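You operate a simulated robot arm through the tools that you are given. There is no shell and no other tool.

Carry out the task below with a simulated robot arm. There is one attempt and no reset: what you move stays moved.

## Task
Add about 30 ml each of blue dye and yellow dye to the beaker of water and swirl it even.
Fine: the bottles and the beaker go back where they stood. Set down upright: what you pick out, beaker.

Only the result counts: the job must be done as asked and must still hold three seconds after the hand-in. Knocking over, shifting, dropping, spilling or breaking anything else fails it.

## Robot
A 7-joint arm with a two-finger parallel gripper, fixed in place. Base frame: the origin is at the foot of the arm, x ahead of it, y to its left, z up; the work surface is at about z = 0.85. Units: m, rad, N and s.
With the tool pointing down near the work surface it reaches from about 0.1 to 0.64 m from the base axis. Its first joint turns from -1.152 to 1.152 rad. Payload 1.57 kg.
The TCP is the grasp point between the finger pads, 0.03 m short of the fingertips. In the tool frame z runs along the fingers and y along their closing line. Largest opening 0.08 m; finger width 0.017, thickness 0.012; the body of the gripper, 0.04 by 0.082 m, starts 0.08 m behind the TCP.
Orientation is that of the tool frame in the base frame, as [roll, pitch, yaw] about the fixed x, y, z axes, in that order (R = Rz(yaw) Ry(pitch) Rx(roll)). With the fingers straight down and closing along the base's y, the tool's x points along the base's -x, its y along +y and its z along -z.

## Interface
- The arm moves only by the tool step_arm. Its argument "plan" is a list of rows, each a list of 6 numbers: the shift along the tool's x, y, z in mm, then the turn, a rotation vector about the tool's x, y, z in rad. In form: [[x, y, z, ax, ay, az], ...]. A call has 1 to 20 rows; each row is the pose to reach, as a shift and turn from the pose commanded when the call began, along the tool's axes at that moment. "grip" is the opening in per cent of the stroke, from 0 (shut) to 100 (fully open), set as the call begins (left out, the last holds). Rows are played at 5 a second. More than 0.05 m and 0.15 rad between two rows, or a gripper value outside its range, and nothing of the call is played. A pose out of reach is approached as far as the arm can. The call stops where the force on the tool passes 40 N (or 10 N more than at its start, if that is more) or the arm is blocked; 0.2 s more then pass. The fingers move at their own pace (about 0.072 m/s each) and stop on an object; they squeeze with about 41 N. The grip force told is the motor's: it shows also when the fingers shut on nothing. Time passes only in rows, and 0.2 s behind the last, so rows that repeat a pose let the fingers close. It gives the time, the measured TCP pose, the force on the tool (base axes), the opening and the grip force at its end, in the units of the frame above (readings bear some noise), with the torque about the TCP (base axes, N m) and any sound that the robot's microphone picked up.
- Cameras (640 x 400 px; columns grow to the right, rows downward): "scene" is fixed at [0.0557, 0.439, 1.4087]; the picture's right is [-0.72, -0.69, 0.00], its down [-0.40, 0.42, -0.81] and it looks along [0.56, -0.59, -0.59] (base axes); focal length 319 px, centre (320, 200). "wrist" rides on the gripper at [0.072, -0.007, -0.122] in the tool frame; the picture's right is [0.09, 1.00, 0.00], its down [-0.84, 0.08, -0.54] and it looks along [-0.54, 0.05, 0.84] (tool axes); focal length 238 px, centre (320, 200). There is no depth. A picture from a camera that has moved, and an enlarged one, comes with that camera's place and axes in the base frame and with its lens. The place of the scene camera against the robot may be out by one fixed shift of up to 0.018 m in any direction.
- get_image(camera): a new picture of that camera. It takes no simulated time.
- zoom(camera, box): a new picture of the part [left, top, right, bottom] of that camera's present view, enlarged. It takes no simulated time.
- job_done(): hands the job in; it is judged then, once.

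Nothing tells you positions but the pictures and the camera data. Unless the task says otherwise, let go and move clear before handing in.

The tools are called as a command line: name --pt "numbers of a row" for each row, then --argument value for the rest, lists and objects as JSON in quotes. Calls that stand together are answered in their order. step_arm: Moves the arm, as the interface text tells. Its arguments: {"type":"object","properties":{"plan":{"type":"array"},"grip":{"type":"number"}},"required":["plan"]} The other tools are called the same way: get_image (camera) takes a picture; zoom (camera, box) takes an enlarged picture of a part of a camera's view; job_done () hands the job in.

At the start:

```text
time_s: 0.0
position: [0.3848, 0.0538, 1.1982]
tcp_rot: [3.14, 0.0, 3.141]
force: [0.0, -0.6, -0.1]
wrist_torque: [0.02, 0.01, 0.01]
finger_gap: 0.08
finger_force: 0.0
```

scene: 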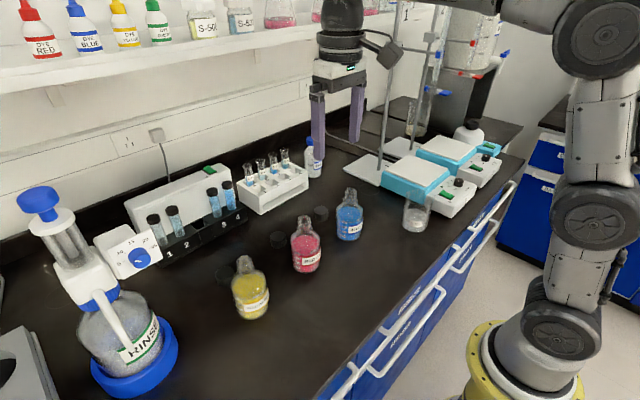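
wrist: 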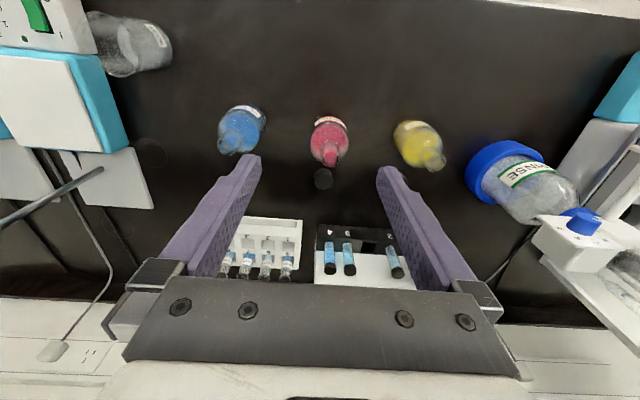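

I see three open bottles (yellow, red, blue) with their caps beside them, and a glass beaker near a hotplate/balance on the right. I'll look closer before planning anything.

zoom --camera "scene" --box '[200, 160, 460, 330]'

zoom --camera "scene" --box '[360, 100, 520, 250]'

zoom --camera "wrist" --box '[60, 0, 320, 180]'

zoom --camera "wrist" --box '[200, 80, 480, 200]'

```text
2.35 times, centred on (330, 245) of scene
camera zoom: at [0.0557, 0.439, 1.4087], right [-0.72, -0.69, 0.0], down [-0.4, 0.42, -0.81], along [0.56, -0.59, -0.59], focal length 750 px, centre (296, 94)
```

zoom: 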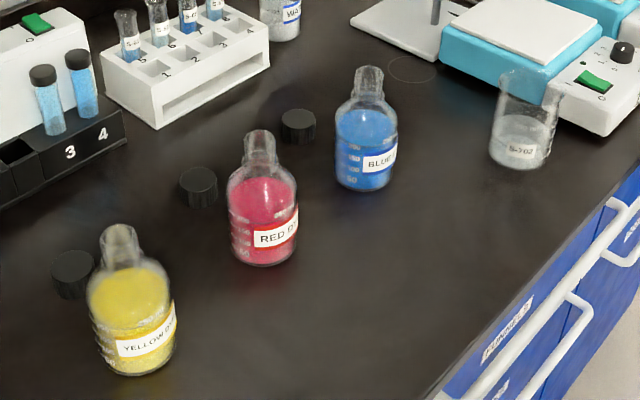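

```text
2.67 times, centred on (440, 175) of scene
camera zoom: at [0.0557, 0.439, 1.4087], right [-0.72, -0.69, 0.0], down [-0.4, 0.42, -0.81], along [0.56, -0.59, -0.59], focal length 850 px, centre (0, 267)
```

zoom: 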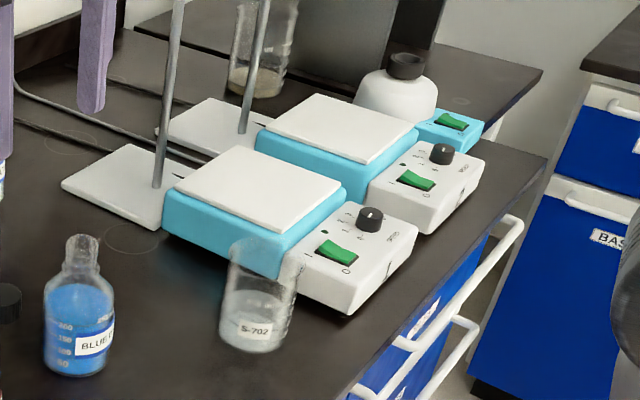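

```text
2.22 times, centred on (190, 90) of wrist
camera zoom: at [0.3123, 0.0474, 1.3193], right [-0.09, 1.0, 0.0], down [0.84, 0.08, 0.54], along [0.54, 0.05, -0.84], focal length 530 px, centre (609, 444)
```

zoom: 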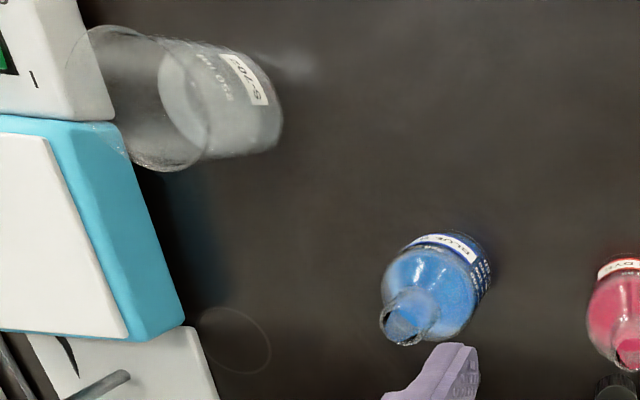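

```text
2.29 times, centred on (340, 140) of wrist
camera zoom: at [0.3123, 0.0474, 1.3193], right [-0.09, 1.0, 0.0], down [0.84, 0.08, 0.54], along [0.54, 0.05, -0.84], focal length 545 px, centre (274, 337)
```

zoom: 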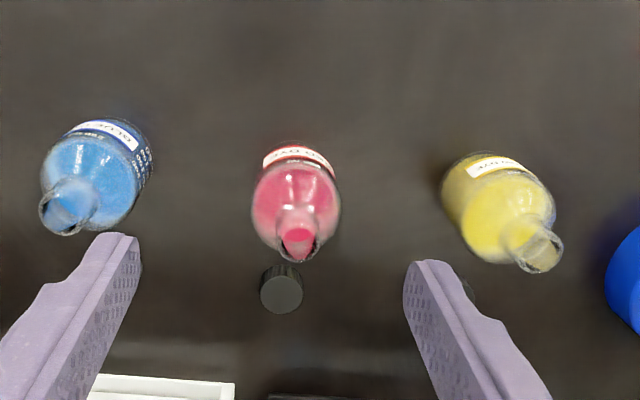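

The open dye bottles sit at roughly x≈0.44 (blue y≈-0.07, red ≈0.05, yellow ≈0.15), and the beaker at roughly (0.335, -0.226). I'll move at height toward the beaker side to see it from a better angle.

step_arm --pt "0 -46 0 0 0 0" --pt "0 -92 0 0 0 0" --pt "10 -138 0 0 0 0" --pt "20 -184 0 0 0 0" --pt "30 -226 0 0 0 0" --pt "30 -226 0 0 0 0" --grip 100

get_image --camera "wrist"

get_image --camera "scene"

```text
time_s: 1.4
position: [0.3548, -0.1725, 1.1981]
tcp_rot: [-3.14, 0.0, 3.141]
force: [0.5, 0.2, 0.6]
wrist_torque: [0.02, 0.02, -0.01]
finger_gap: 0.0801
finger_force: 0.0
```

```text
taken
camera wrist: at [0.2825, -0.1781, 1.3198], right [-0.09, 1.0, 0.0], down [0.84, 0.08, 0.54], along [0.54, 0.05, -0.84], focal length 238 px, centre (320, 200)
```

wrist: 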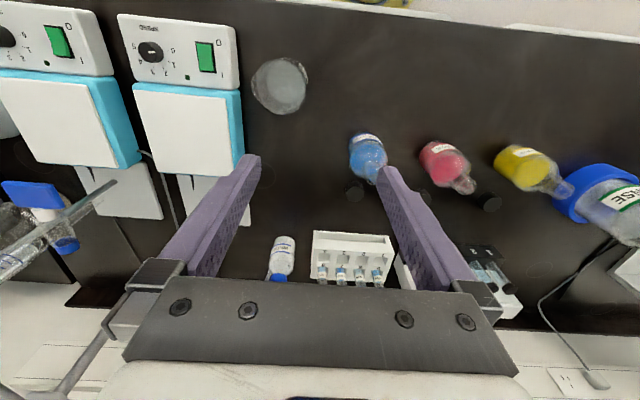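

```text
taken
```

scene: 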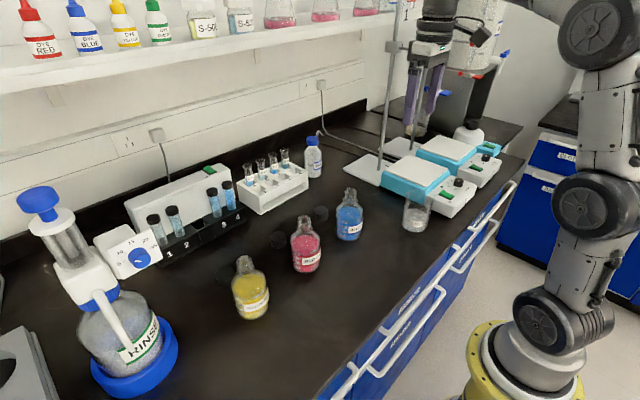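

The beaker is clearly visible now, with the hotplates to its -y side. I'll zoom in on the beaker and the bottles for precise positions.

zoom --camera "wrist" --box '[200, 30, 360, 130]'

zoom --camera "wrist" --box '[320, 100, 600, 275]'

zoom --camera "scene" --box '[385, 175, 465, 240]'

zoom --camera "scene" --box '[310, 175, 400, 250]'

zoom --camera "scene" --box '[200, 245, 300, 325]'

```text
4.00 times, centred on (280, 80) of wrist
camera zoom: at [0.2825, -0.1781, 1.3198], right [-0.09, 1.0, 0.0], down [0.84, 0.08, 0.54], along [0.54, 0.05, -0.84], focal length 953 px, centre (480, 680)
```

zoom: 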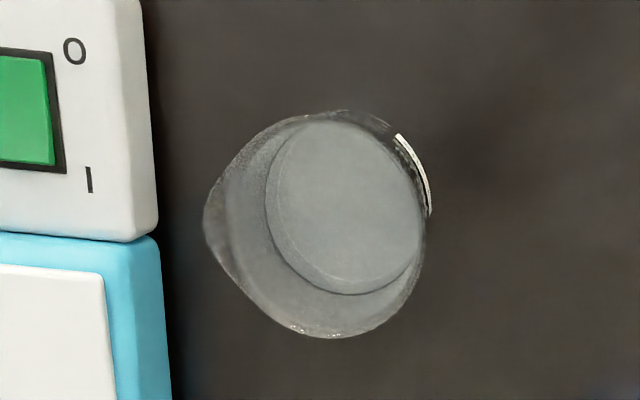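

```text
2.29 times, centred on (460, 188) of wrist
camera zoom: at [0.2825, -0.1781, 1.3198], right [-0.09, 1.0, 0.0], down [0.84, 0.08, 0.54], along [0.54, 0.05, -0.84], focal length 545 px, centre (0, 229)
```

zoom: 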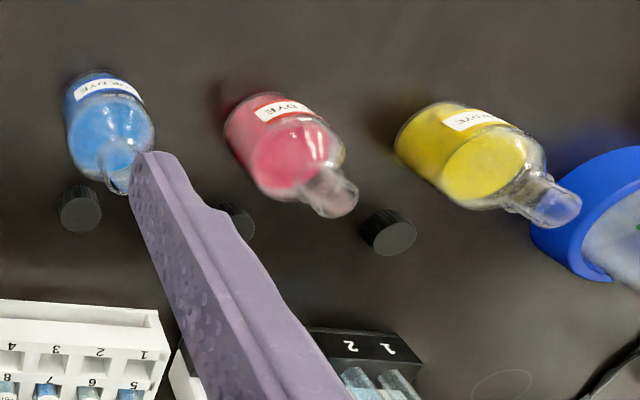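

```text
6.15 times, centred on (425, 208) of scene
camera zoom: at [0.0557, 0.4389, 1.4087], right [-0.72, -0.69, 0.0], down [-0.4, 0.42, -0.81], along [0.56, -0.59, -0.59], focal length 1962 px, centre (-326, 154)
```

zoom: 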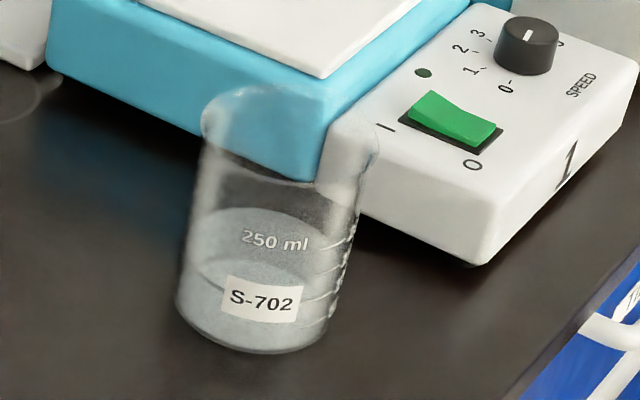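

```text
5.33 times, centred on (355, 212) of scene
camera zoom: at [0.0557, 0.4389, 1.4087], right [-0.72, -0.69, 0.0], down [-0.4, 0.42, -0.81], along [0.56, -0.59, -0.59], focal length 1701 px, centre (133, 133)
```

zoom: 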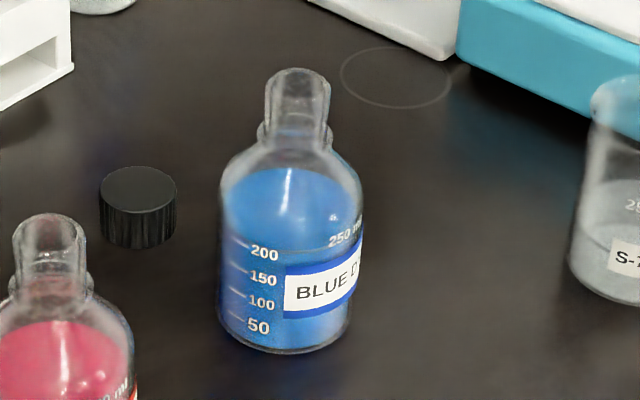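

```text
5.00 times, centred on (250, 285) of scene
camera zoom: at [0.0557, 0.4389, 1.4087], right [-0.72, -0.69, 0.0], down [-0.4, 0.42, -0.81], along [0.56, -0.59, -0.59], focal length 1594 px, centre (670, -225)
```

zoom: 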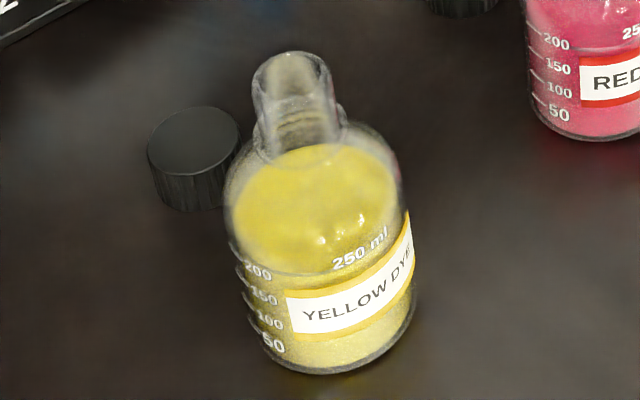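

The bottles look like 250 ml types (≈70×138 mm, open), all at x≈0.45 with y≈-0.07 / 0.08 / 0.24, and the beaker (250 ml, spout toward -y) is at about (0.338, -0.232). I'll test in free air whether the arm can tilt 45° outward, as needed for an angled side grasp.

step_arm --pt "0 0 0 0 -0.13 0" --pt "0 0 0 0 -0.26 0" --pt "0 0 0 0 -0.39 0" --pt "0 0 0 0 -0.52 0" --pt "0 0 0 0 -0.65 0" --pt "0 0 0 0 -0.785 0" --pt "0 0 0 0 -0.785 0" --grip 100

get_image --camera "wrist"

get_image --camera "scene"

```text
time_s: 3.0
position: [0.3546, -0.1717, 1.1965]
tcp_rot: [3.142, 0.786, -3.141]
force: [-0.4, 0.4, -0.3]
wrist_torque: [0.01, -0.01, 0.03]
finger_gap: 0.08
finger_force: 0.1
```

```text
taken
camera wrist: at [0.2169, -0.1784, 1.2327], right [-0.06, 1.0, -0.07], down [0.21, 0.08, 0.98], along [0.98, 0.05, -0.21], focal length 238 px, centre (320, 200)
```

wrist: 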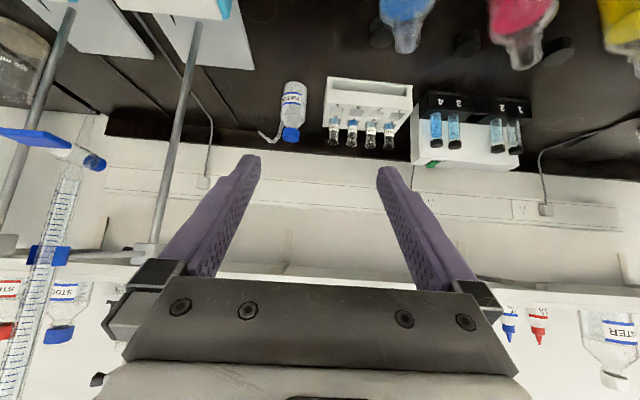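

```text
taken
```

scene: 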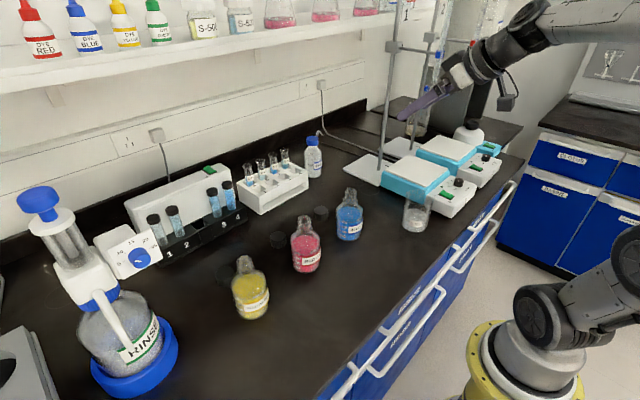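

Outward 45° works. Now I'll test the opposite tilt (toward the base, ~-45°), which is where a pour would end.

step_arm --pt "0 0 0 0 0.14 0" --pt "0 0 0 0 0.28 0" --pt "0 0 0 0 0.42 0" --pt "0 0 0 0 0.56 0" --pt "0 0 0 0 0.7 0" --pt "0 0 0 0 0.84 0" --pt "0 0 0 0 0.98 0" --pt "0 0 0 0 1.12 0" --pt "0 0 0 0 1.26 0" --pt "0 0 0 0 1.4 0" --pt "0 0 0 0 1.5 0" --pt "0 0 0 0 1.5 0"

get_image --camera "wrist"

get_image --camera "scene"

```text
time_s: 5.6
position: [0.3125, -0.1632, 1.1275]
tcp_rot: [-3.14, -0.716, -3.141]
force: [-0.2, 0.8, 0.2]
wrist_torque: [-0.02, 0.0, -0.02]
finger_gap: 0.0799
finger_force: 0.1
out of reach, approached as far as the arm can: row 9, 10, 11, 12
```

```text
taken
camera wrist: at [0.3384, -0.1683, 1.2683], right [-0.07, 1.0, 0.06], down [0.99, 0.08, -0.14], along [-0.14, 0.05, -0.99], focal length 238 px, centre (320, 200)
```

wrist: 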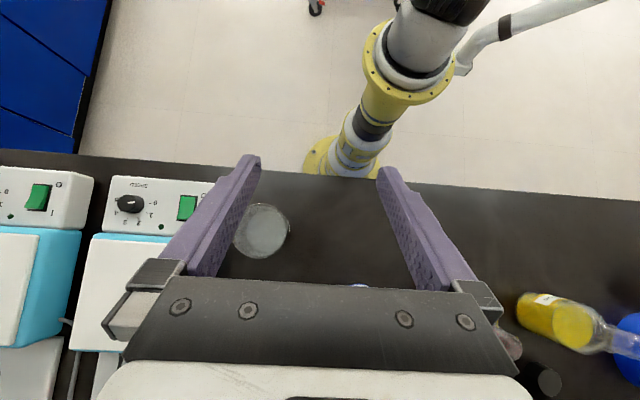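

```text
taken
```

scene: 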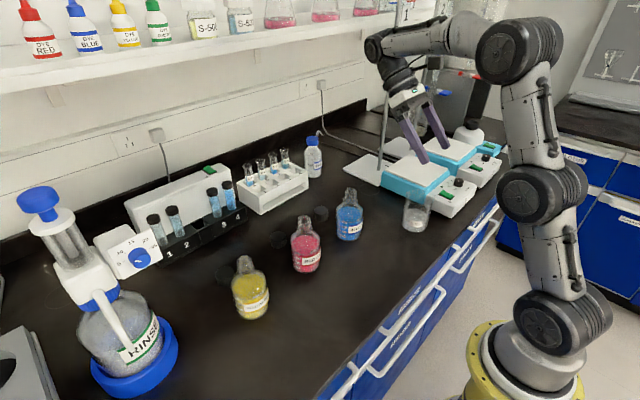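

It nearly reaches -41° (position drifted lower, as it was out of reach at that height). I'll return to pointing straight down and see what reference pose is kept.

step_arm --pt "0 0 0 0 -0.14 0" --pt "0 0 0 0 -0.28 0" --pt "0 0 0 0 -0.42 0" --pt "0 0 0 0 -0.56 0" --pt "0 0 0 0 -0.7 0" --pt "0 0 0 0 -0.715 0"

```text
time_s: 7.0
position: [0.314, -0.1617, 1.128]
tcp_rot: [-3.14, 0.0, -3.141]
force: [0.4, -0.3, -0.3]
wrist_torque: [-0.01, 0.03, -0.01]
finger_gap: 0.08
finger_force: 0.0
```

Reference follows the reached pose. Now I'll go to the would-be pour location (behind/above the beaker, clear of its rim) and test the -40° tilt there.

step_arm --pt "18 -23 33 0 0 0" --pt "36 -46 66 0 0 0" --pt "54 -70 98 0 0 0" --pt "54 -70 98 0 0.14 0" --pt "54 -70 98 0 0.28 0" --pt "54 -70 98 0 0.42 0" --pt "54 -70 98 0 0.56 0" --pt "54 -70 98 0 0.7 0" --pt "54 -70 98 0 0.84 0" --pt "54 -70 98 0 0.84 0"

get_image --camera "scene"

get_image --camera "wrist"

```text
time_s: 9.2
position: [0.261, -0.2333, 1.0306]
tcp_rot: [-3.141, -0.841, 3.141]
force: [0.0, -0.5, -0.4]
wrist_torque: [0.0, -0.01, -0.02]
finger_gap: 0.0801
finger_force: 0.0
```

```text
taken
```

scene: 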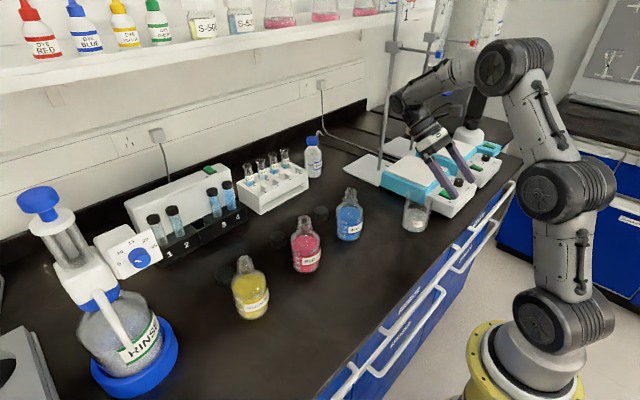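

```text
taken
camera wrist: at [0.3033, -0.2384, 1.1658], right [-0.06, 1.0, 0.07], down [0.96, 0.08, -0.26], along [-0.27, 0.05, -0.96], focal length 238 px, centre (320, 200)
```

wrist: 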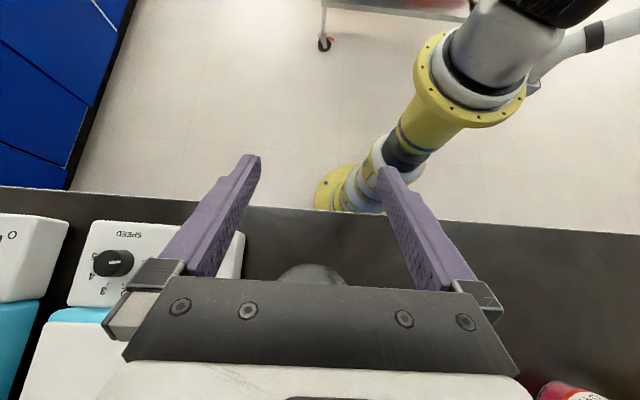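

The -48° tilt works there, so I can grasp the bottles at +45° and pour by rotating ~90° about the closing axis, with the mouth going away from the base over the beaker. Next I go behind the blue bottle at +45° tilt to check alignment.

step_arm --pt "0 13.6 -11 0 -0.1354 0" --pt "-1 27.2 -21.6 0 -0.2708 0" --pt "-3 40.8 -31.2 0 -0.406 0" --pt "-6.3 54.3 -39.6 0 -0.542 0" --pt "-11.4 67.9 -46.3 0 -0.677 0" --pt "-18.5 81.5 -51.3 0 -0.8125 0" --pt "-27.6 95.1 -54.4 0 -0.948 0" --pt "-38.7 108.7 -55.8 0 -1.083 0" --pt "-51.5 122.3 -55.6 0 -1.219 0" --pt "-65.8 135.8 -54 0 -1.354 0" --pt "-81.1 149.4 -51.6 0 -1.49 0" --pt "-97 163 -48.6 0 -1.625 0" --pt "-97 163 -48.6 0 -1.625 0"

get_image --camera "wrist"

get_image --camera "scene"

```text
time_s: 12.0
position: [0.3614, -0.0691, 0.9917]
tcp_rot: [-3.14, 0.787, -3.139]
force: [0.1, 0.6, -0.2]
wrist_torque: [-0.02, -0.02, -0.01]
finger_gap: 0.0799
finger_force: 0.2
```

```text
taken
camera wrist: at [0.2242, -0.0753, 1.027], right [-0.06, 1.0, -0.07], down [0.21, 0.08, 0.98], along [0.98, 0.05, -0.21], focal length 238 px, centre (320, 200)
```

wrist: 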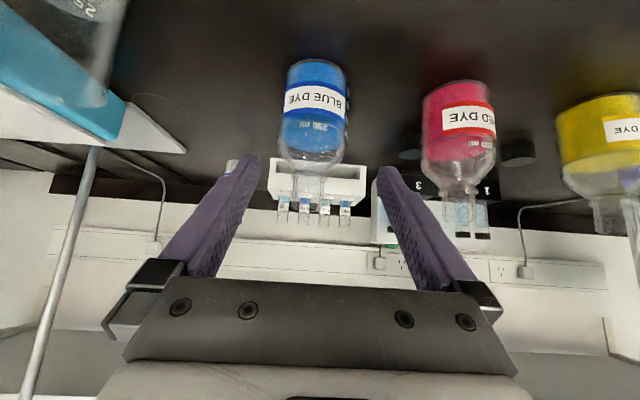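

```text
taken
```

scene: 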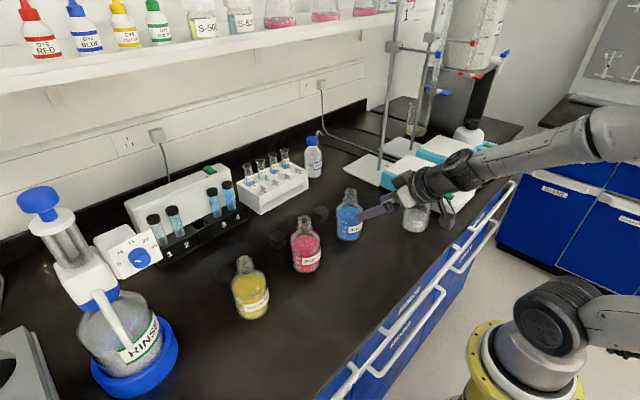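

The blue bottle is well framed between the fingers. I'll zoom for precise lateral alignment and liquid level.

zoom --camera "wrist" --box '[240, 40, 400, 210]'

zoom --camera "wrist" --box '[400, 60, 640, 240]'

```text
2.35 times, centred on (320, 125) of wrist
camera zoom: at [0.2242, -0.0753, 1.027], right [-0.06, 1.0, -0.07], down [0.21, 0.08, 0.98], along [0.98, 0.05, -0.21], focal length 561 px, centre (320, 376)
```

zoom: 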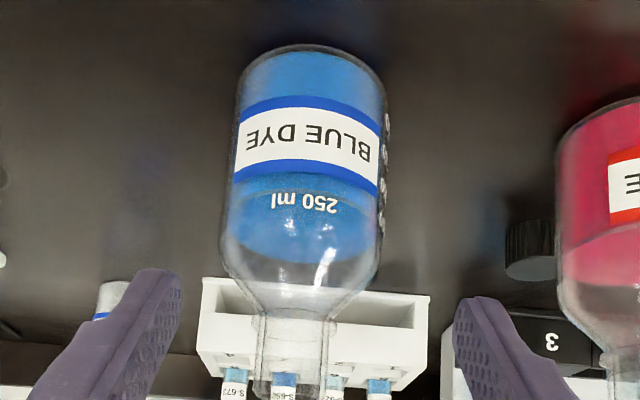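

```text
2.22 times, centred on (520, 150) of wrist
camera zoom: at [0.2242, -0.0753, 1.027], right [-0.06, 1.0, -0.07], down [0.21, 0.08, 0.98], along [0.98, 0.05, -0.21], focal length 530 px, centre (-124, 311)
```

zoom: 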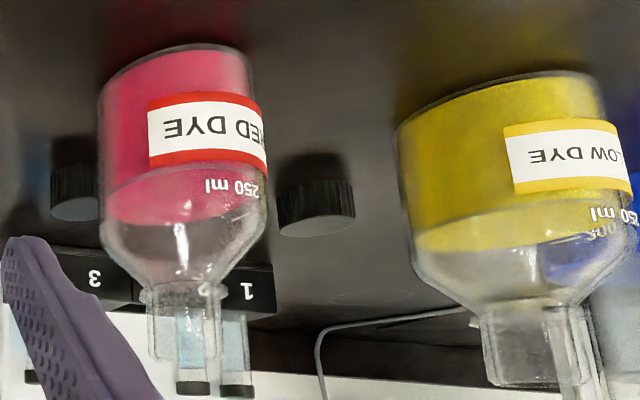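

Blue bottle axis works out at about (0.453, -0.076), radius ≈35 mm. I'll align y by -7 mm, advance halfway along the tool axis and re-check.

step_arm --pt "0 -7 0 0 0 0" --pt "-1 -7 25 0 0 0" --pt "-2 -7 50 0 0 0" --pt "-2 -7 60 0 0 0" --pt "-2 -7 60 0 0 0" --grip 100

get_image --camera "wrist"

zoom --camera "scene" --box '[310, 150, 470, 250]'

```text
time_s: 13.2
position: [0.4045, -0.0761, 0.9489]
tcp_rot: [-3.141, 0.784, -3.14]
force: [0.5, -0.4, -0.8]
wrist_torque: [0.05, -0.02, -0.01]
finger_gap: 0.0798
finger_force: 0.0
```

```text
taken
camera wrist: at [0.2682, -0.0819, 0.9853], right [-0.07, 1.0, -0.07], down [0.21, 0.08, 0.97], along [0.98, 0.05, -0.21], focal length 238 px, centre (320, 200)
```

wrist: 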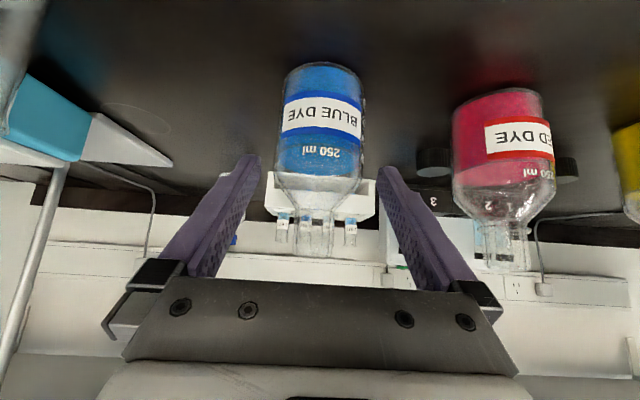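

```text
4.00 times, centred on (390, 200) of scene
camera zoom: at [0.0557, 0.439, 1.4087], right [-0.72, -0.69, 0.0], down [-0.4, 0.42, -0.81], along [0.56, -0.59, -0.59], focal length 1276 px, centre (40, 200)
```

zoom: 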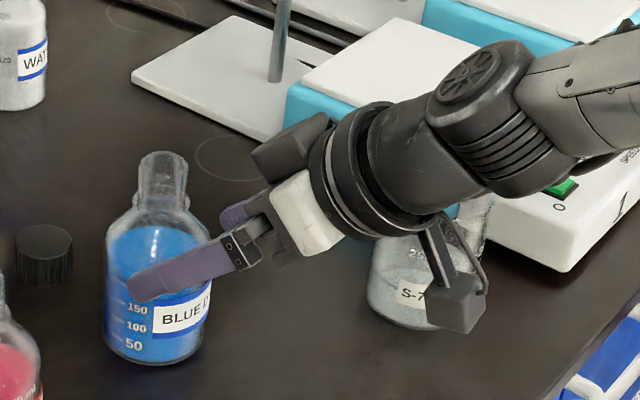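

Alignment is good (bottle y ≈ -0.0758 vs tool -0.0761). I'll advance the last 65 mm around the body, then look before closing.

step_arm --pt "-1 0 20 0 0 0" --pt "-2 0 40 0 0 0" --pt "-3 0 55 0 0 0" --pt "-3 0 65 0 0 0" --pt "-3 0 65 0 0 0" --grip 100

get_image --camera "wrist"

zoom --camera "scene" --box '[310, 150, 470, 250]'

```text
time_s: 14.4
position: [0.4531, -0.0754, 0.9048]
tcp_rot: [-3.141, 0.785, -3.141]
force: [-0.3, -0.1, -0.6]
wrist_torque: [0.0, -0.01, -0.01]
finger_gap: 0.08
finger_force: 0.1
```

```text
taken
camera wrist: at [0.3165, -0.0827, 0.9416], right [-0.07, 1.0, -0.07], down [0.21, 0.08, 0.97], along [0.98, 0.05, -0.21], focal length 238 px, centre (320, 200)
```

wrist: 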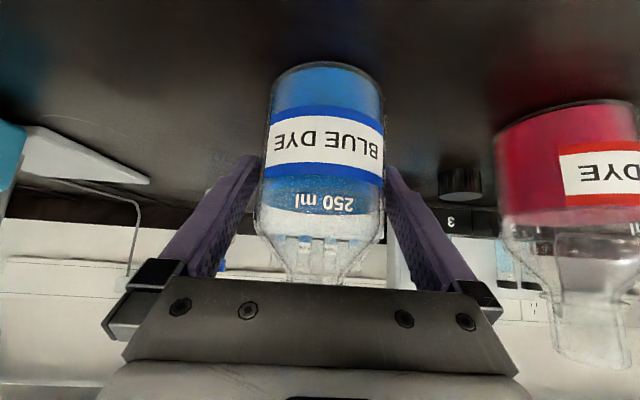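

```text
4.00 times, centred on (390, 200) of scene
camera zoom: at [0.0557, 0.439, 1.4087], right [-0.72, -0.69, 0.0], down [-0.4, 0.42, -0.81], along [0.56, -0.59, -0.59], focal length 1276 px, centre (40, 200)
```

zoom: 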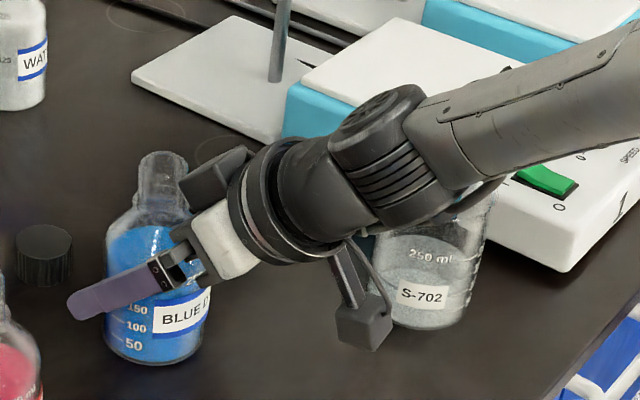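

The fingers are either side of the bottle with the TCP at its axis. Closing the gripper now.

step_arm --pt "0 0 0 0 0 0" --pt "0 0 0 0 0 0" --pt "0 0 0 0 0 0" --grip 0

get_image --camera "wrist"

```text
time_s: 15.2
position: [0.4531, -0.0772, 0.9056]
tcp_rot: [3.141, 0.785, 3.14]
force: [1.3, 0.7, -1.0]
wrist_torque: [0.01, -0.07, -0.03]
finger_gap: 0.0694
finger_force: 40.9
```

```text
taken
camera wrist: at [0.3163, -0.0827, 0.9417], right [-0.07, 1.0, -0.07], down [0.21, 0.08, 0.97], along [0.98, 0.05, -0.21], focal length 238 px, centre (320, 200)
```

wrist: 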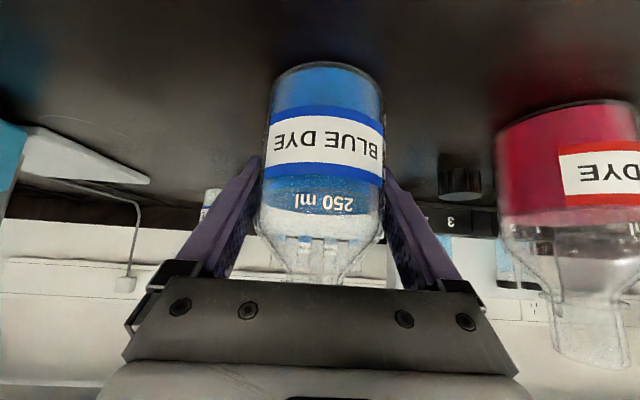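

Gripped at 69.4 mm (body diameter ≈70 mm). Lifting straight up in small steps and checking the load.

step_arm --pt "-7 0 -7 0 0 0" --pt "-14 0 -14 0 0 0" --pt "-28 0 -28 0 0 0" --pt "-28 0 -28 0 0 0" --pt "-28 0 -28 0 0 0"

get_image --camera "scene"

get_image --camera "wrist"

```text
time_s: 16.4
position: [0.4528, -0.0775, 0.9448]
tcp_rot: [3.141, 0.785, -3.141]
force: [-0.4, 0.7, -3.9]
wrist_torque: [-0.01, -0.02, 0.0]
finger_gap: 0.0692
finger_force: 40.9
```

```text
taken
```

scene: 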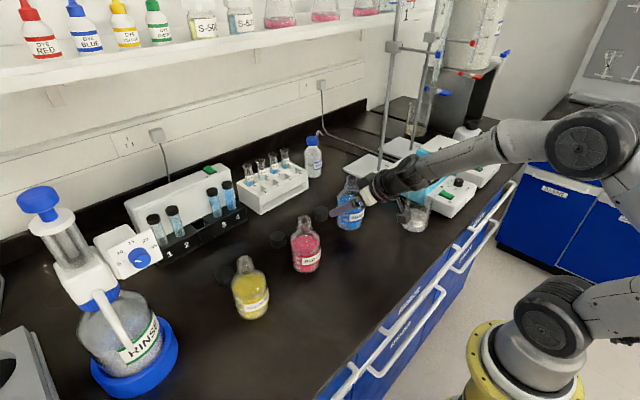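

```text
taken
camera wrist: at [0.3156, -0.0827, 0.9808], right [-0.07, 1.0, -0.06], down [0.21, 0.08, 0.97], along [0.98, 0.05, -0.21], focal length 238 px, centre (320, 200)
```

wrist: 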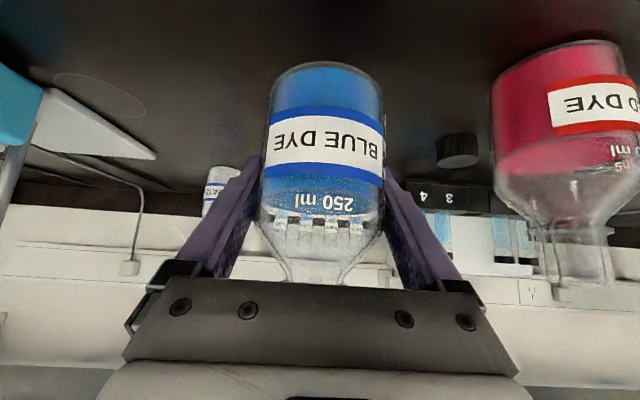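

The bottle is lifted upright; load ≈3.9 N. Now I'll raise it, and draw it back while tilting it only moderately (≈40°, safe at this fill) to a spot where the wrist camera can still see the beaker for a precise position.

step_arm --pt "-24.7 0 -24.7 0 0 0" --pt "-49.5 0 -49.5 0 0 0" --pt "-74.2 0 -74.2 0 0 0" --pt "-53 6.7 -95.4 0 0.11 0" --pt "-31.8 13.4 -116.6 0 0.22 0" --pt "-10.6 20 -137.8 0 0.33 0" --pt "10.6 26.7 -159 0 0.44 0" --pt "31.8 33.4 -180.2 0 0.55 0" --pt "53 40 -201.4 0 0.65 0" --pt "53 40 -201.4 0 0.65 0" --pt "53 40 -201.4 0 0.65 0"

get_image --camera "wrist"

get_image --camera "scene"

```text
time_s: 18.8
position: [0.2731, -0.0366, 1.0506]
tcp_rot: [3.141, 0.134, -3.141]
force: [0.1, -0.4, -5.2]
wrist_torque: [0.03, -0.03, 0.01]
finger_gap: 0.0693
finger_force: 41.2
```

```text
taken
camera wrist: at [0.1848, -0.0422, 1.1615], right [-0.09, 1.0, -0.01], down [0.76, 0.08, 0.65], along [0.65, 0.05, -0.76], focal length 238 px, centre (320, 200)
```

wrist: 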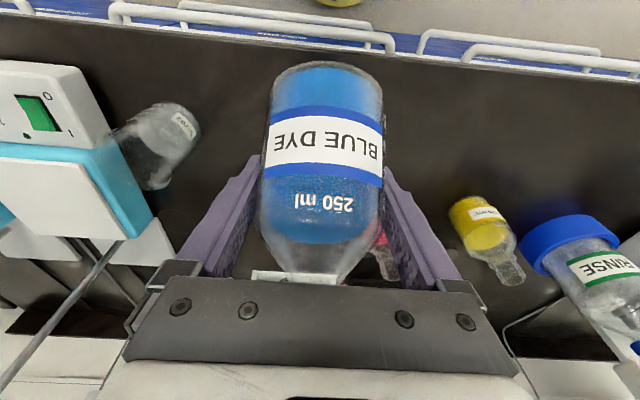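

```text
taken
```

scene: 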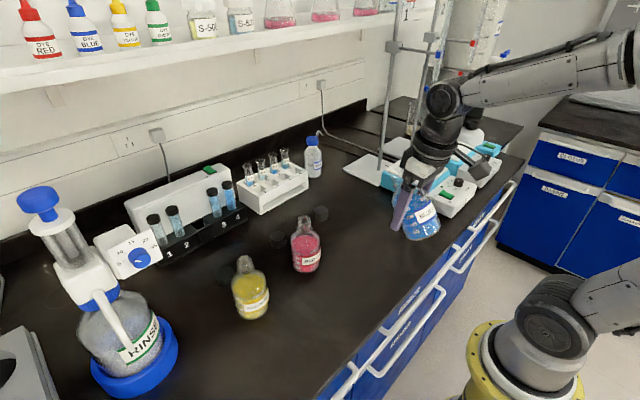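

The bottle is held firmly. Zooming on the beaker to pin its position.

zoom --camera "wrist" --box '[90, 90, 218, 200]'

zoom --camera "scene" --box '[360, 160, 470, 250]'

```text
3.64 times, centred on (154, 145) of wrist
camera zoom: at [0.1848, -0.0422, 1.1615], right [-0.09, 1.0, -0.01], down [0.76, 0.08, 0.65], along [0.65, 0.05, -0.76], focal length 867 px, centre (924, 400)
```

zoom: 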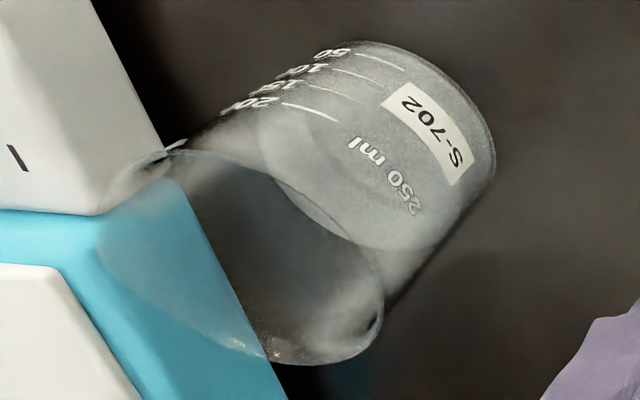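

```text
4.44 times, centred on (415, 205) of scene
camera zoom: at [0.0558, 0.4389, 1.4087], right [-0.72, -0.69, 0.0], down [-0.41, 0.42, -0.81], along [0.56, -0.59, -0.59], focal length 1417 px, centre (-102, 178)
```

zoom: 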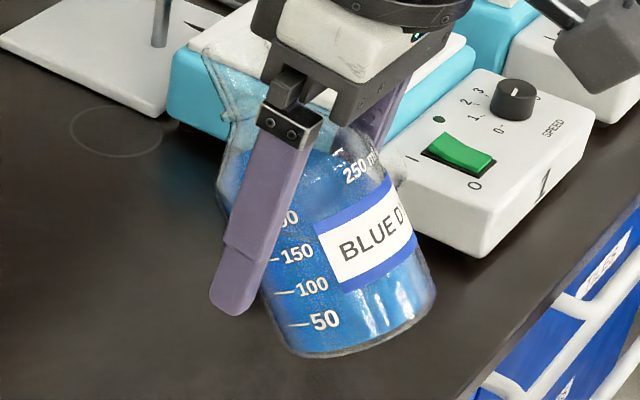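

The beaker axis works out at (0.336, -0.230), rim z≈0.945. Moving the bottle sideways at 45° tilt and then lowering so its lip is above the beaker centre.

step_arm --pt "3.4 -38.8 -0.5 0 0.03 0" --pt "6.8 -77.6 -1 0 0.06 0" --pt "10.2 -116.4 -1.4 0 0.09 0" --pt "13.6 -155.2 -1.9 0 0.12 0" --pt "17 -194 -2.3 0 0.135 0" --pt "21 -194 27 0 0.135 0" --pt "25 -194 57 0 0.135 0" --pt "25 -194 57 0 0.135 0"

get_image --camera "scene"

get_image --camera "wrist"

```text
time_s: 20.6
position: [0.2544, -0.2309, 0.9892]
tcp_rot: [-3.14, 0.0, 3.141]
force: [-0.7, 1.2, -4.0]
wrist_torque: [0.0, -0.04, 0.0]
finger_gap: 0.0691
finger_force: 40.8
```

```text
taken
```

scene: 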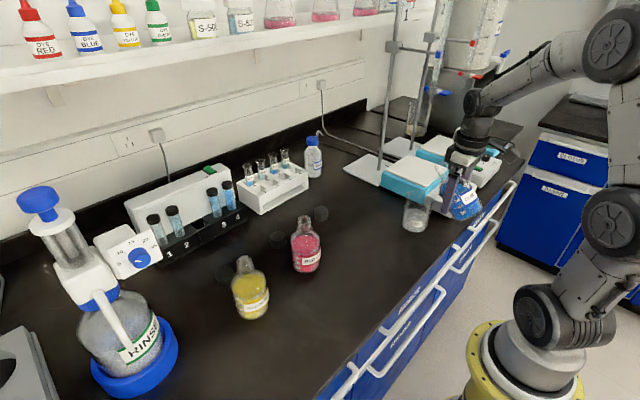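

```text
taken
camera wrist: at [0.1838, -0.2365, 1.1121], right [-0.09, 1.0, 0.0], down [0.84, 0.08, 0.54], along [0.54, 0.05, -0.84], focal length 238 px, centre (320, 200)
```

wrist: 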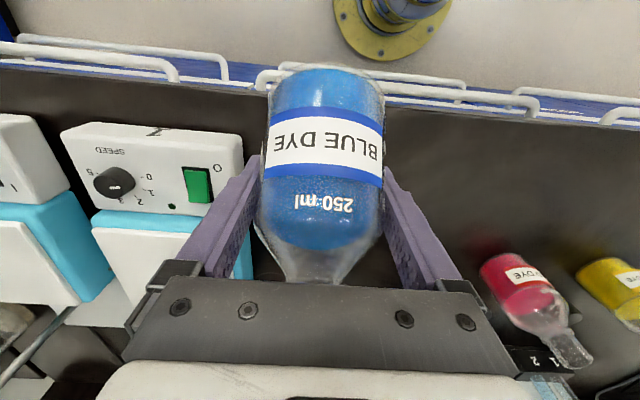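

The bottle is held over the beaker area at 45° tilt. I'll zoom the scene view to check the lip/beaker relation and baseline water level.

zoom --camera "scene" --box '[385, 140, 505, 240]'

zoom --camera "scene" --box '[395, 185, 445, 240]'

```text
4.00 times, centred on (445, 190) of scene
camera zoom: at [0.0558, 0.4389, 1.4087], right [-0.72, -0.69, 0.0], down [-0.41, 0.42, -0.81], along [0.56, -0.59, -0.59], focal length 1276 px, centre (-180, 240)
```

zoom: 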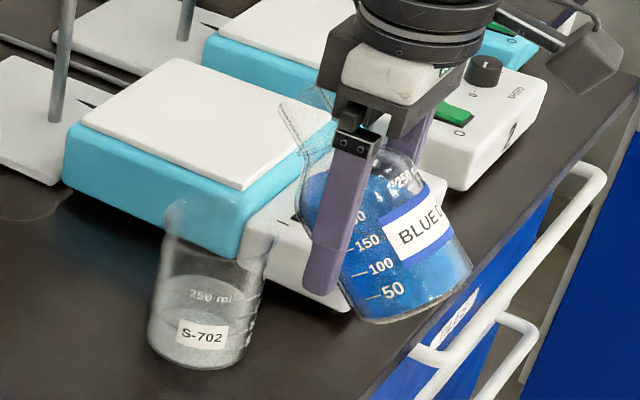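

```text
7.27 times, centred on (420, 212) of scene
camera zoom: at [0.0558, 0.4389, 1.4087], right [-0.72, -0.69, 0.0], down [-0.41, 0.42, -0.81], along [0.56, -0.59, -0.59], focal length 2319 px, centre (-407, 109)
```

zoom: 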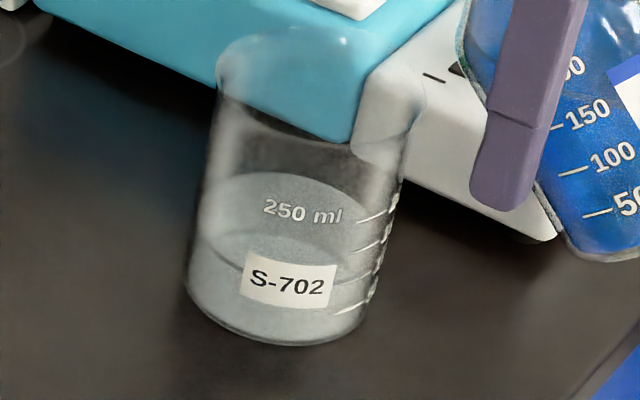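

Lip is above the beaker and the baseline water level is clearly visible (surface back edge at y≈172 in the 7.27× zoom). I'll tilt gradually to 70° keeping the lip over the beaker.

step_arm --pt "0.2 0 11 0 0.0873 0" --pt "3.6 0 14.3 0 0.1745 0" --pt "6.4 0 17.8 0 0.2618 0" --pt "8.6 0 15.8 0 0.349 0" --pt "10.1 0 13.6 0 0.4363 0" --pt "10.1 0 13.6 0 0.4363 0"

zoom --camera "scene" --box '[385, 140, 505, 240]'

zoom --camera "scene" --box '[395, 185, 445, 240]'

get_image --camera "wrist"

```text
time_s: 22.0
position: [0.2467, -0.2311, 0.9764]
tcp_rot: [-3.141, -0.437, 3.141]
force: [0.0, -0.6, -4.3]
wrist_torque: [-0.01, -0.01, 0.0]
finger_gap: 0.0691
finger_force: 41.0
```

```text
4.00 times, centred on (445, 190) of scene
camera zoom: at [0.0558, 0.4389, 1.4087], right [-0.72, -0.69, 0.0], down [-0.41, 0.42, -0.81], along [0.56, -0.59, -0.59], focal length 1276 px, centre (-180, 240)
```

zoom: 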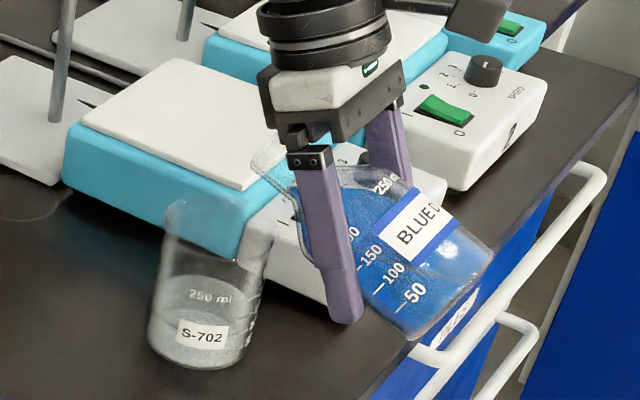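

```text
7.27 times, centred on (420, 212) of scene
camera zoom: at [0.0558, 0.4389, 1.4087], right [-0.72, -0.69, 0.0], down [-0.41, 0.42, -0.81], along [0.56, -0.59, -0.59], focal length 2319 px, centre (-407, 109)
```

zoom: 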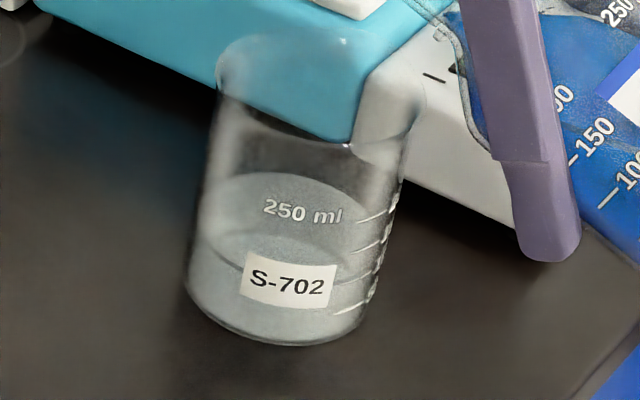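

```text
taken
camera wrist: at [0.2326, -0.2358, 1.1186], right [-0.08, 1.0, 0.04], down [0.99, 0.08, 0.14], along [0.13, 0.05, -0.99], focal length 238 px, centre (320, 200)
```

wrist: 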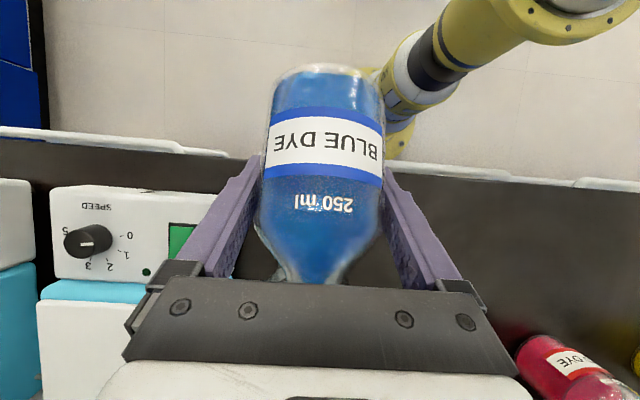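

No pour at 70° yet; liquid is nearing the neck. I'll go on in small pivots about the lip, checking each time.

step_arm --pt "1.64 0 -2.45 0 0.0349 0" --pt "3.19 0 -4.95 0 0.0698 0"

zoom --camera "scene" --box '[395, 155, 475, 240]'

```text
time_s: 22.6
position: [0.2448, -0.2295, 0.9846]
tcp_rot: [3.141, -0.506, 3.141]
force: [0.7, 0.2, -3.7]
wrist_torque: [-0.01, -0.03, 0.05]
finger_gap: 0.0691
finger_force: 41.2
```

```text
4.71 times, centred on (435, 198) of scene
camera zoom: at [0.0558, 0.4389, 1.4087], right [-0.72, -0.69, 0.0], down [-0.41, 0.42, -0.81], along [0.56, -0.59, -0.59], focal length 1501 px, centre (-221, 212)
```

zoom: 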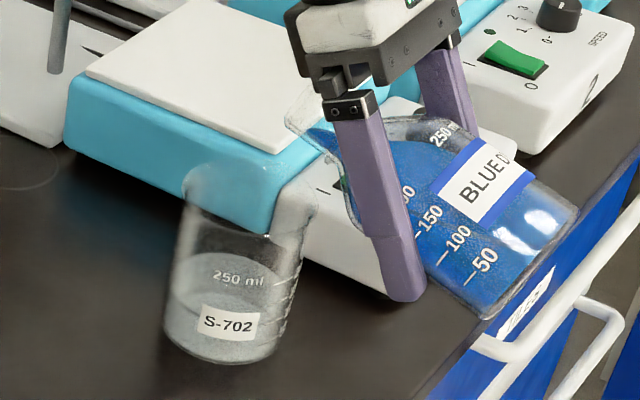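

Blue has entered the neck at 74°. Continuing with 2° steps.

step_arm --pt "1.64 0 -2.45 0 0.0349 0" --pt "1.64 0 -2.45 0 0.0349 0"

zoom --camera "scene" --box '[395, 155, 475, 240]'

```text
time_s: 23.2
position: [0.2444, -0.2297, 0.9866]
tcp_rot: [3.141, -0.542, -3.141]
force: [-0.2, 0.4, -3.9]
wrist_torque: [0.0, -0.01, 0.01]
finger_gap: 0.069
finger_force: 41.4
```

```text
4.71 times, centred on (435, 198) of scene
camera zoom: at [0.0558, 0.4389, 1.4087], right [-0.72, -0.69, 0.0], down [-0.41, 0.42, -0.81], along [0.56, -0.59, -0.59], focal length 1501 px, centre (-221, 212)
```

zoom: 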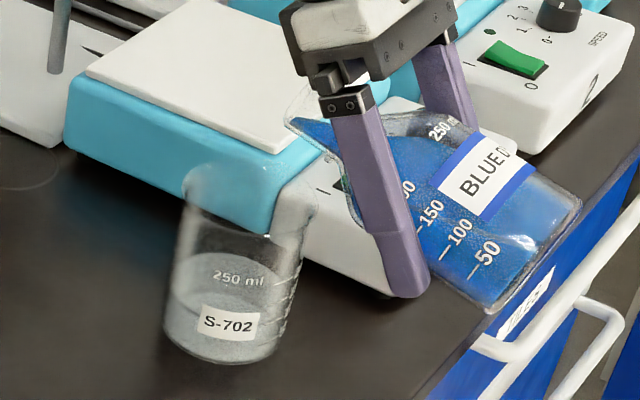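

The liquid is right at the lip. Going 1° further and watching for flow.

step_arm --pt "0.83 0 -1.22 0 0.01745 0" --pt "0.83 0 -1.22 0 0.01745 0"

zoom --camera "scene" --box '[395, 155, 475, 240]'

```text
time_s: 23.8
position: [0.2452, -0.2302, 0.9868]
tcp_rot: [3.141, -0.558, -3.14]
force: [0.2, 0.3, -4.2]
wrist_torque: [0.0, -0.01, -0.02]
finger_gap: 0.0692
finger_force: 41.5
```

```text
4.71 times, centred on (435, 198) of scene
camera zoom: at [0.0558, 0.4389, 1.4087], right [-0.72, -0.69, 0.0], down [-0.41, 0.42, -0.81], along [0.56, -0.59, -0.59], focal length 1501 px, centre (-221, 212)
```

zoom: 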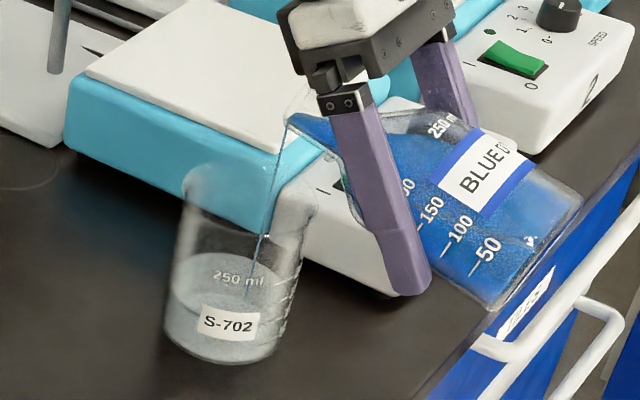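

A thin stream has started and it falls inside the beaker. Holding here to see how much this tilt gives.

step_arm --pt "0 0 0 0 0 0" --pt "0 0 0 0 0 0" --pt "0 0 0 0 0 0"

zoom --camera "scene" --box '[395, 155, 475, 240]'

zoom --camera "scene" --box '[395, 185, 445, 240]'

```text
time_s: 24.6
position: [0.2448, -0.231, 0.9868]
tcp_rot: [-3.14, -0.558, -3.141]
force: [-0.3, 0.3, -3.8]
wrist_torque: [-0.03, 0.0, -0.01]
finger_gap: 0.0689
finger_force: 40.7
```

```text
4.71 times, centred on (435, 198) of scene
camera zoom: at [0.0558, 0.4389, 1.4087], right [-0.72, -0.69, 0.0], down [-0.41, 0.42, -0.81], along [0.56, -0.59, -0.59], focal length 1501 px, centre (-221, 212)
```

zoom: 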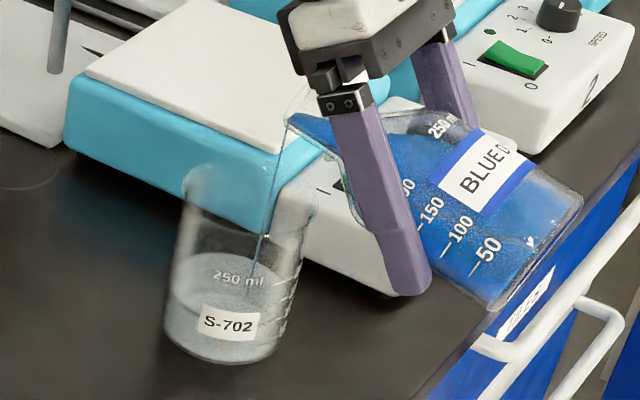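

```text
7.27 times, centred on (420, 212) of scene
camera zoom: at [0.0558, 0.4389, 1.4087], right [-0.72, -0.69, 0.0], down [-0.41, 0.42, -0.81], along [0.56, -0.59, -0.59], focal length 2319 px, centre (-407, 109)
```

zoom: 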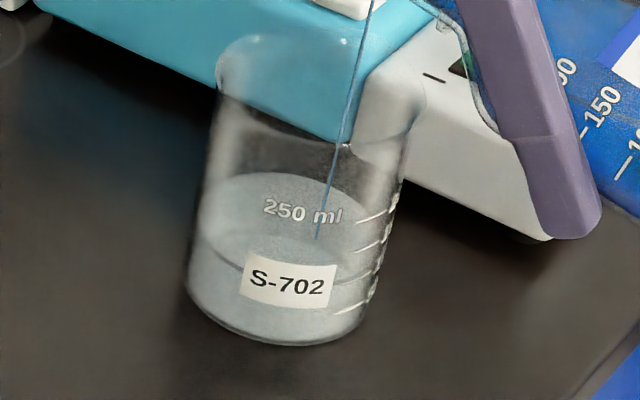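

The flow is a slow trickle landing well inside. I'll tilt 1.5° more and hold a second.

step_arm --pt "1.23 0 -1.83 0 0.0262 0" --pt "1.23 0 -1.83 0 0.0262 0" --pt "1.23 0 -1.83 0 0.0262 0" --pt "1.23 0 -1.83 0 0.0262 0"

zoom --camera "scene" --box '[395, 155, 475, 240]'

zoom --camera "scene" --box '[395, 185, 445, 240]'

```text
time_s: 25.6
position: [0.2453, -0.2305, 0.9892]
tcp_rot: [-3.141, -0.584, -3.141]
force: [0.1, 0.0, -3.9]
wrist_torque: [0.02, -0.01, 0.0]
finger_gap: 0.0691
finger_force: 40.8
```

```text
4.71 times, centred on (435, 198) of scene
camera zoom: at [0.0558, 0.4389, 1.4087], right [-0.72, -0.69, 0.0], down [-0.41, 0.42, -0.81], along [0.56, -0.59, -0.59], focal length 1501 px, centre (-221, 212)
```

zoom: 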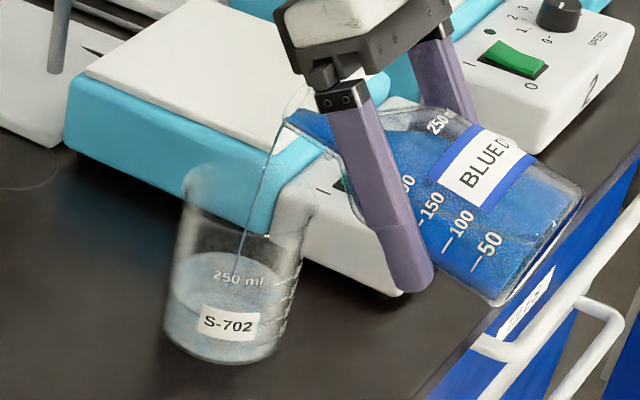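

```text
7.27 times, centred on (420, 212) of scene
camera zoom: at [0.0558, 0.4389, 1.4087], right [-0.72, -0.69, 0.0], down [-0.41, 0.42, -0.81], along [0.56, -0.59, -0.59], focal length 2319 px, centre (-407, 109)
```

zoom: 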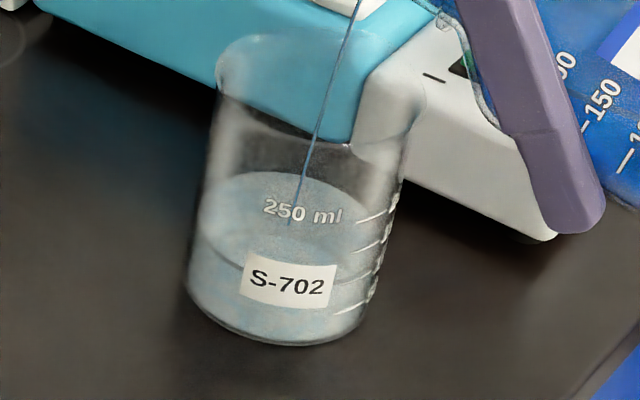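

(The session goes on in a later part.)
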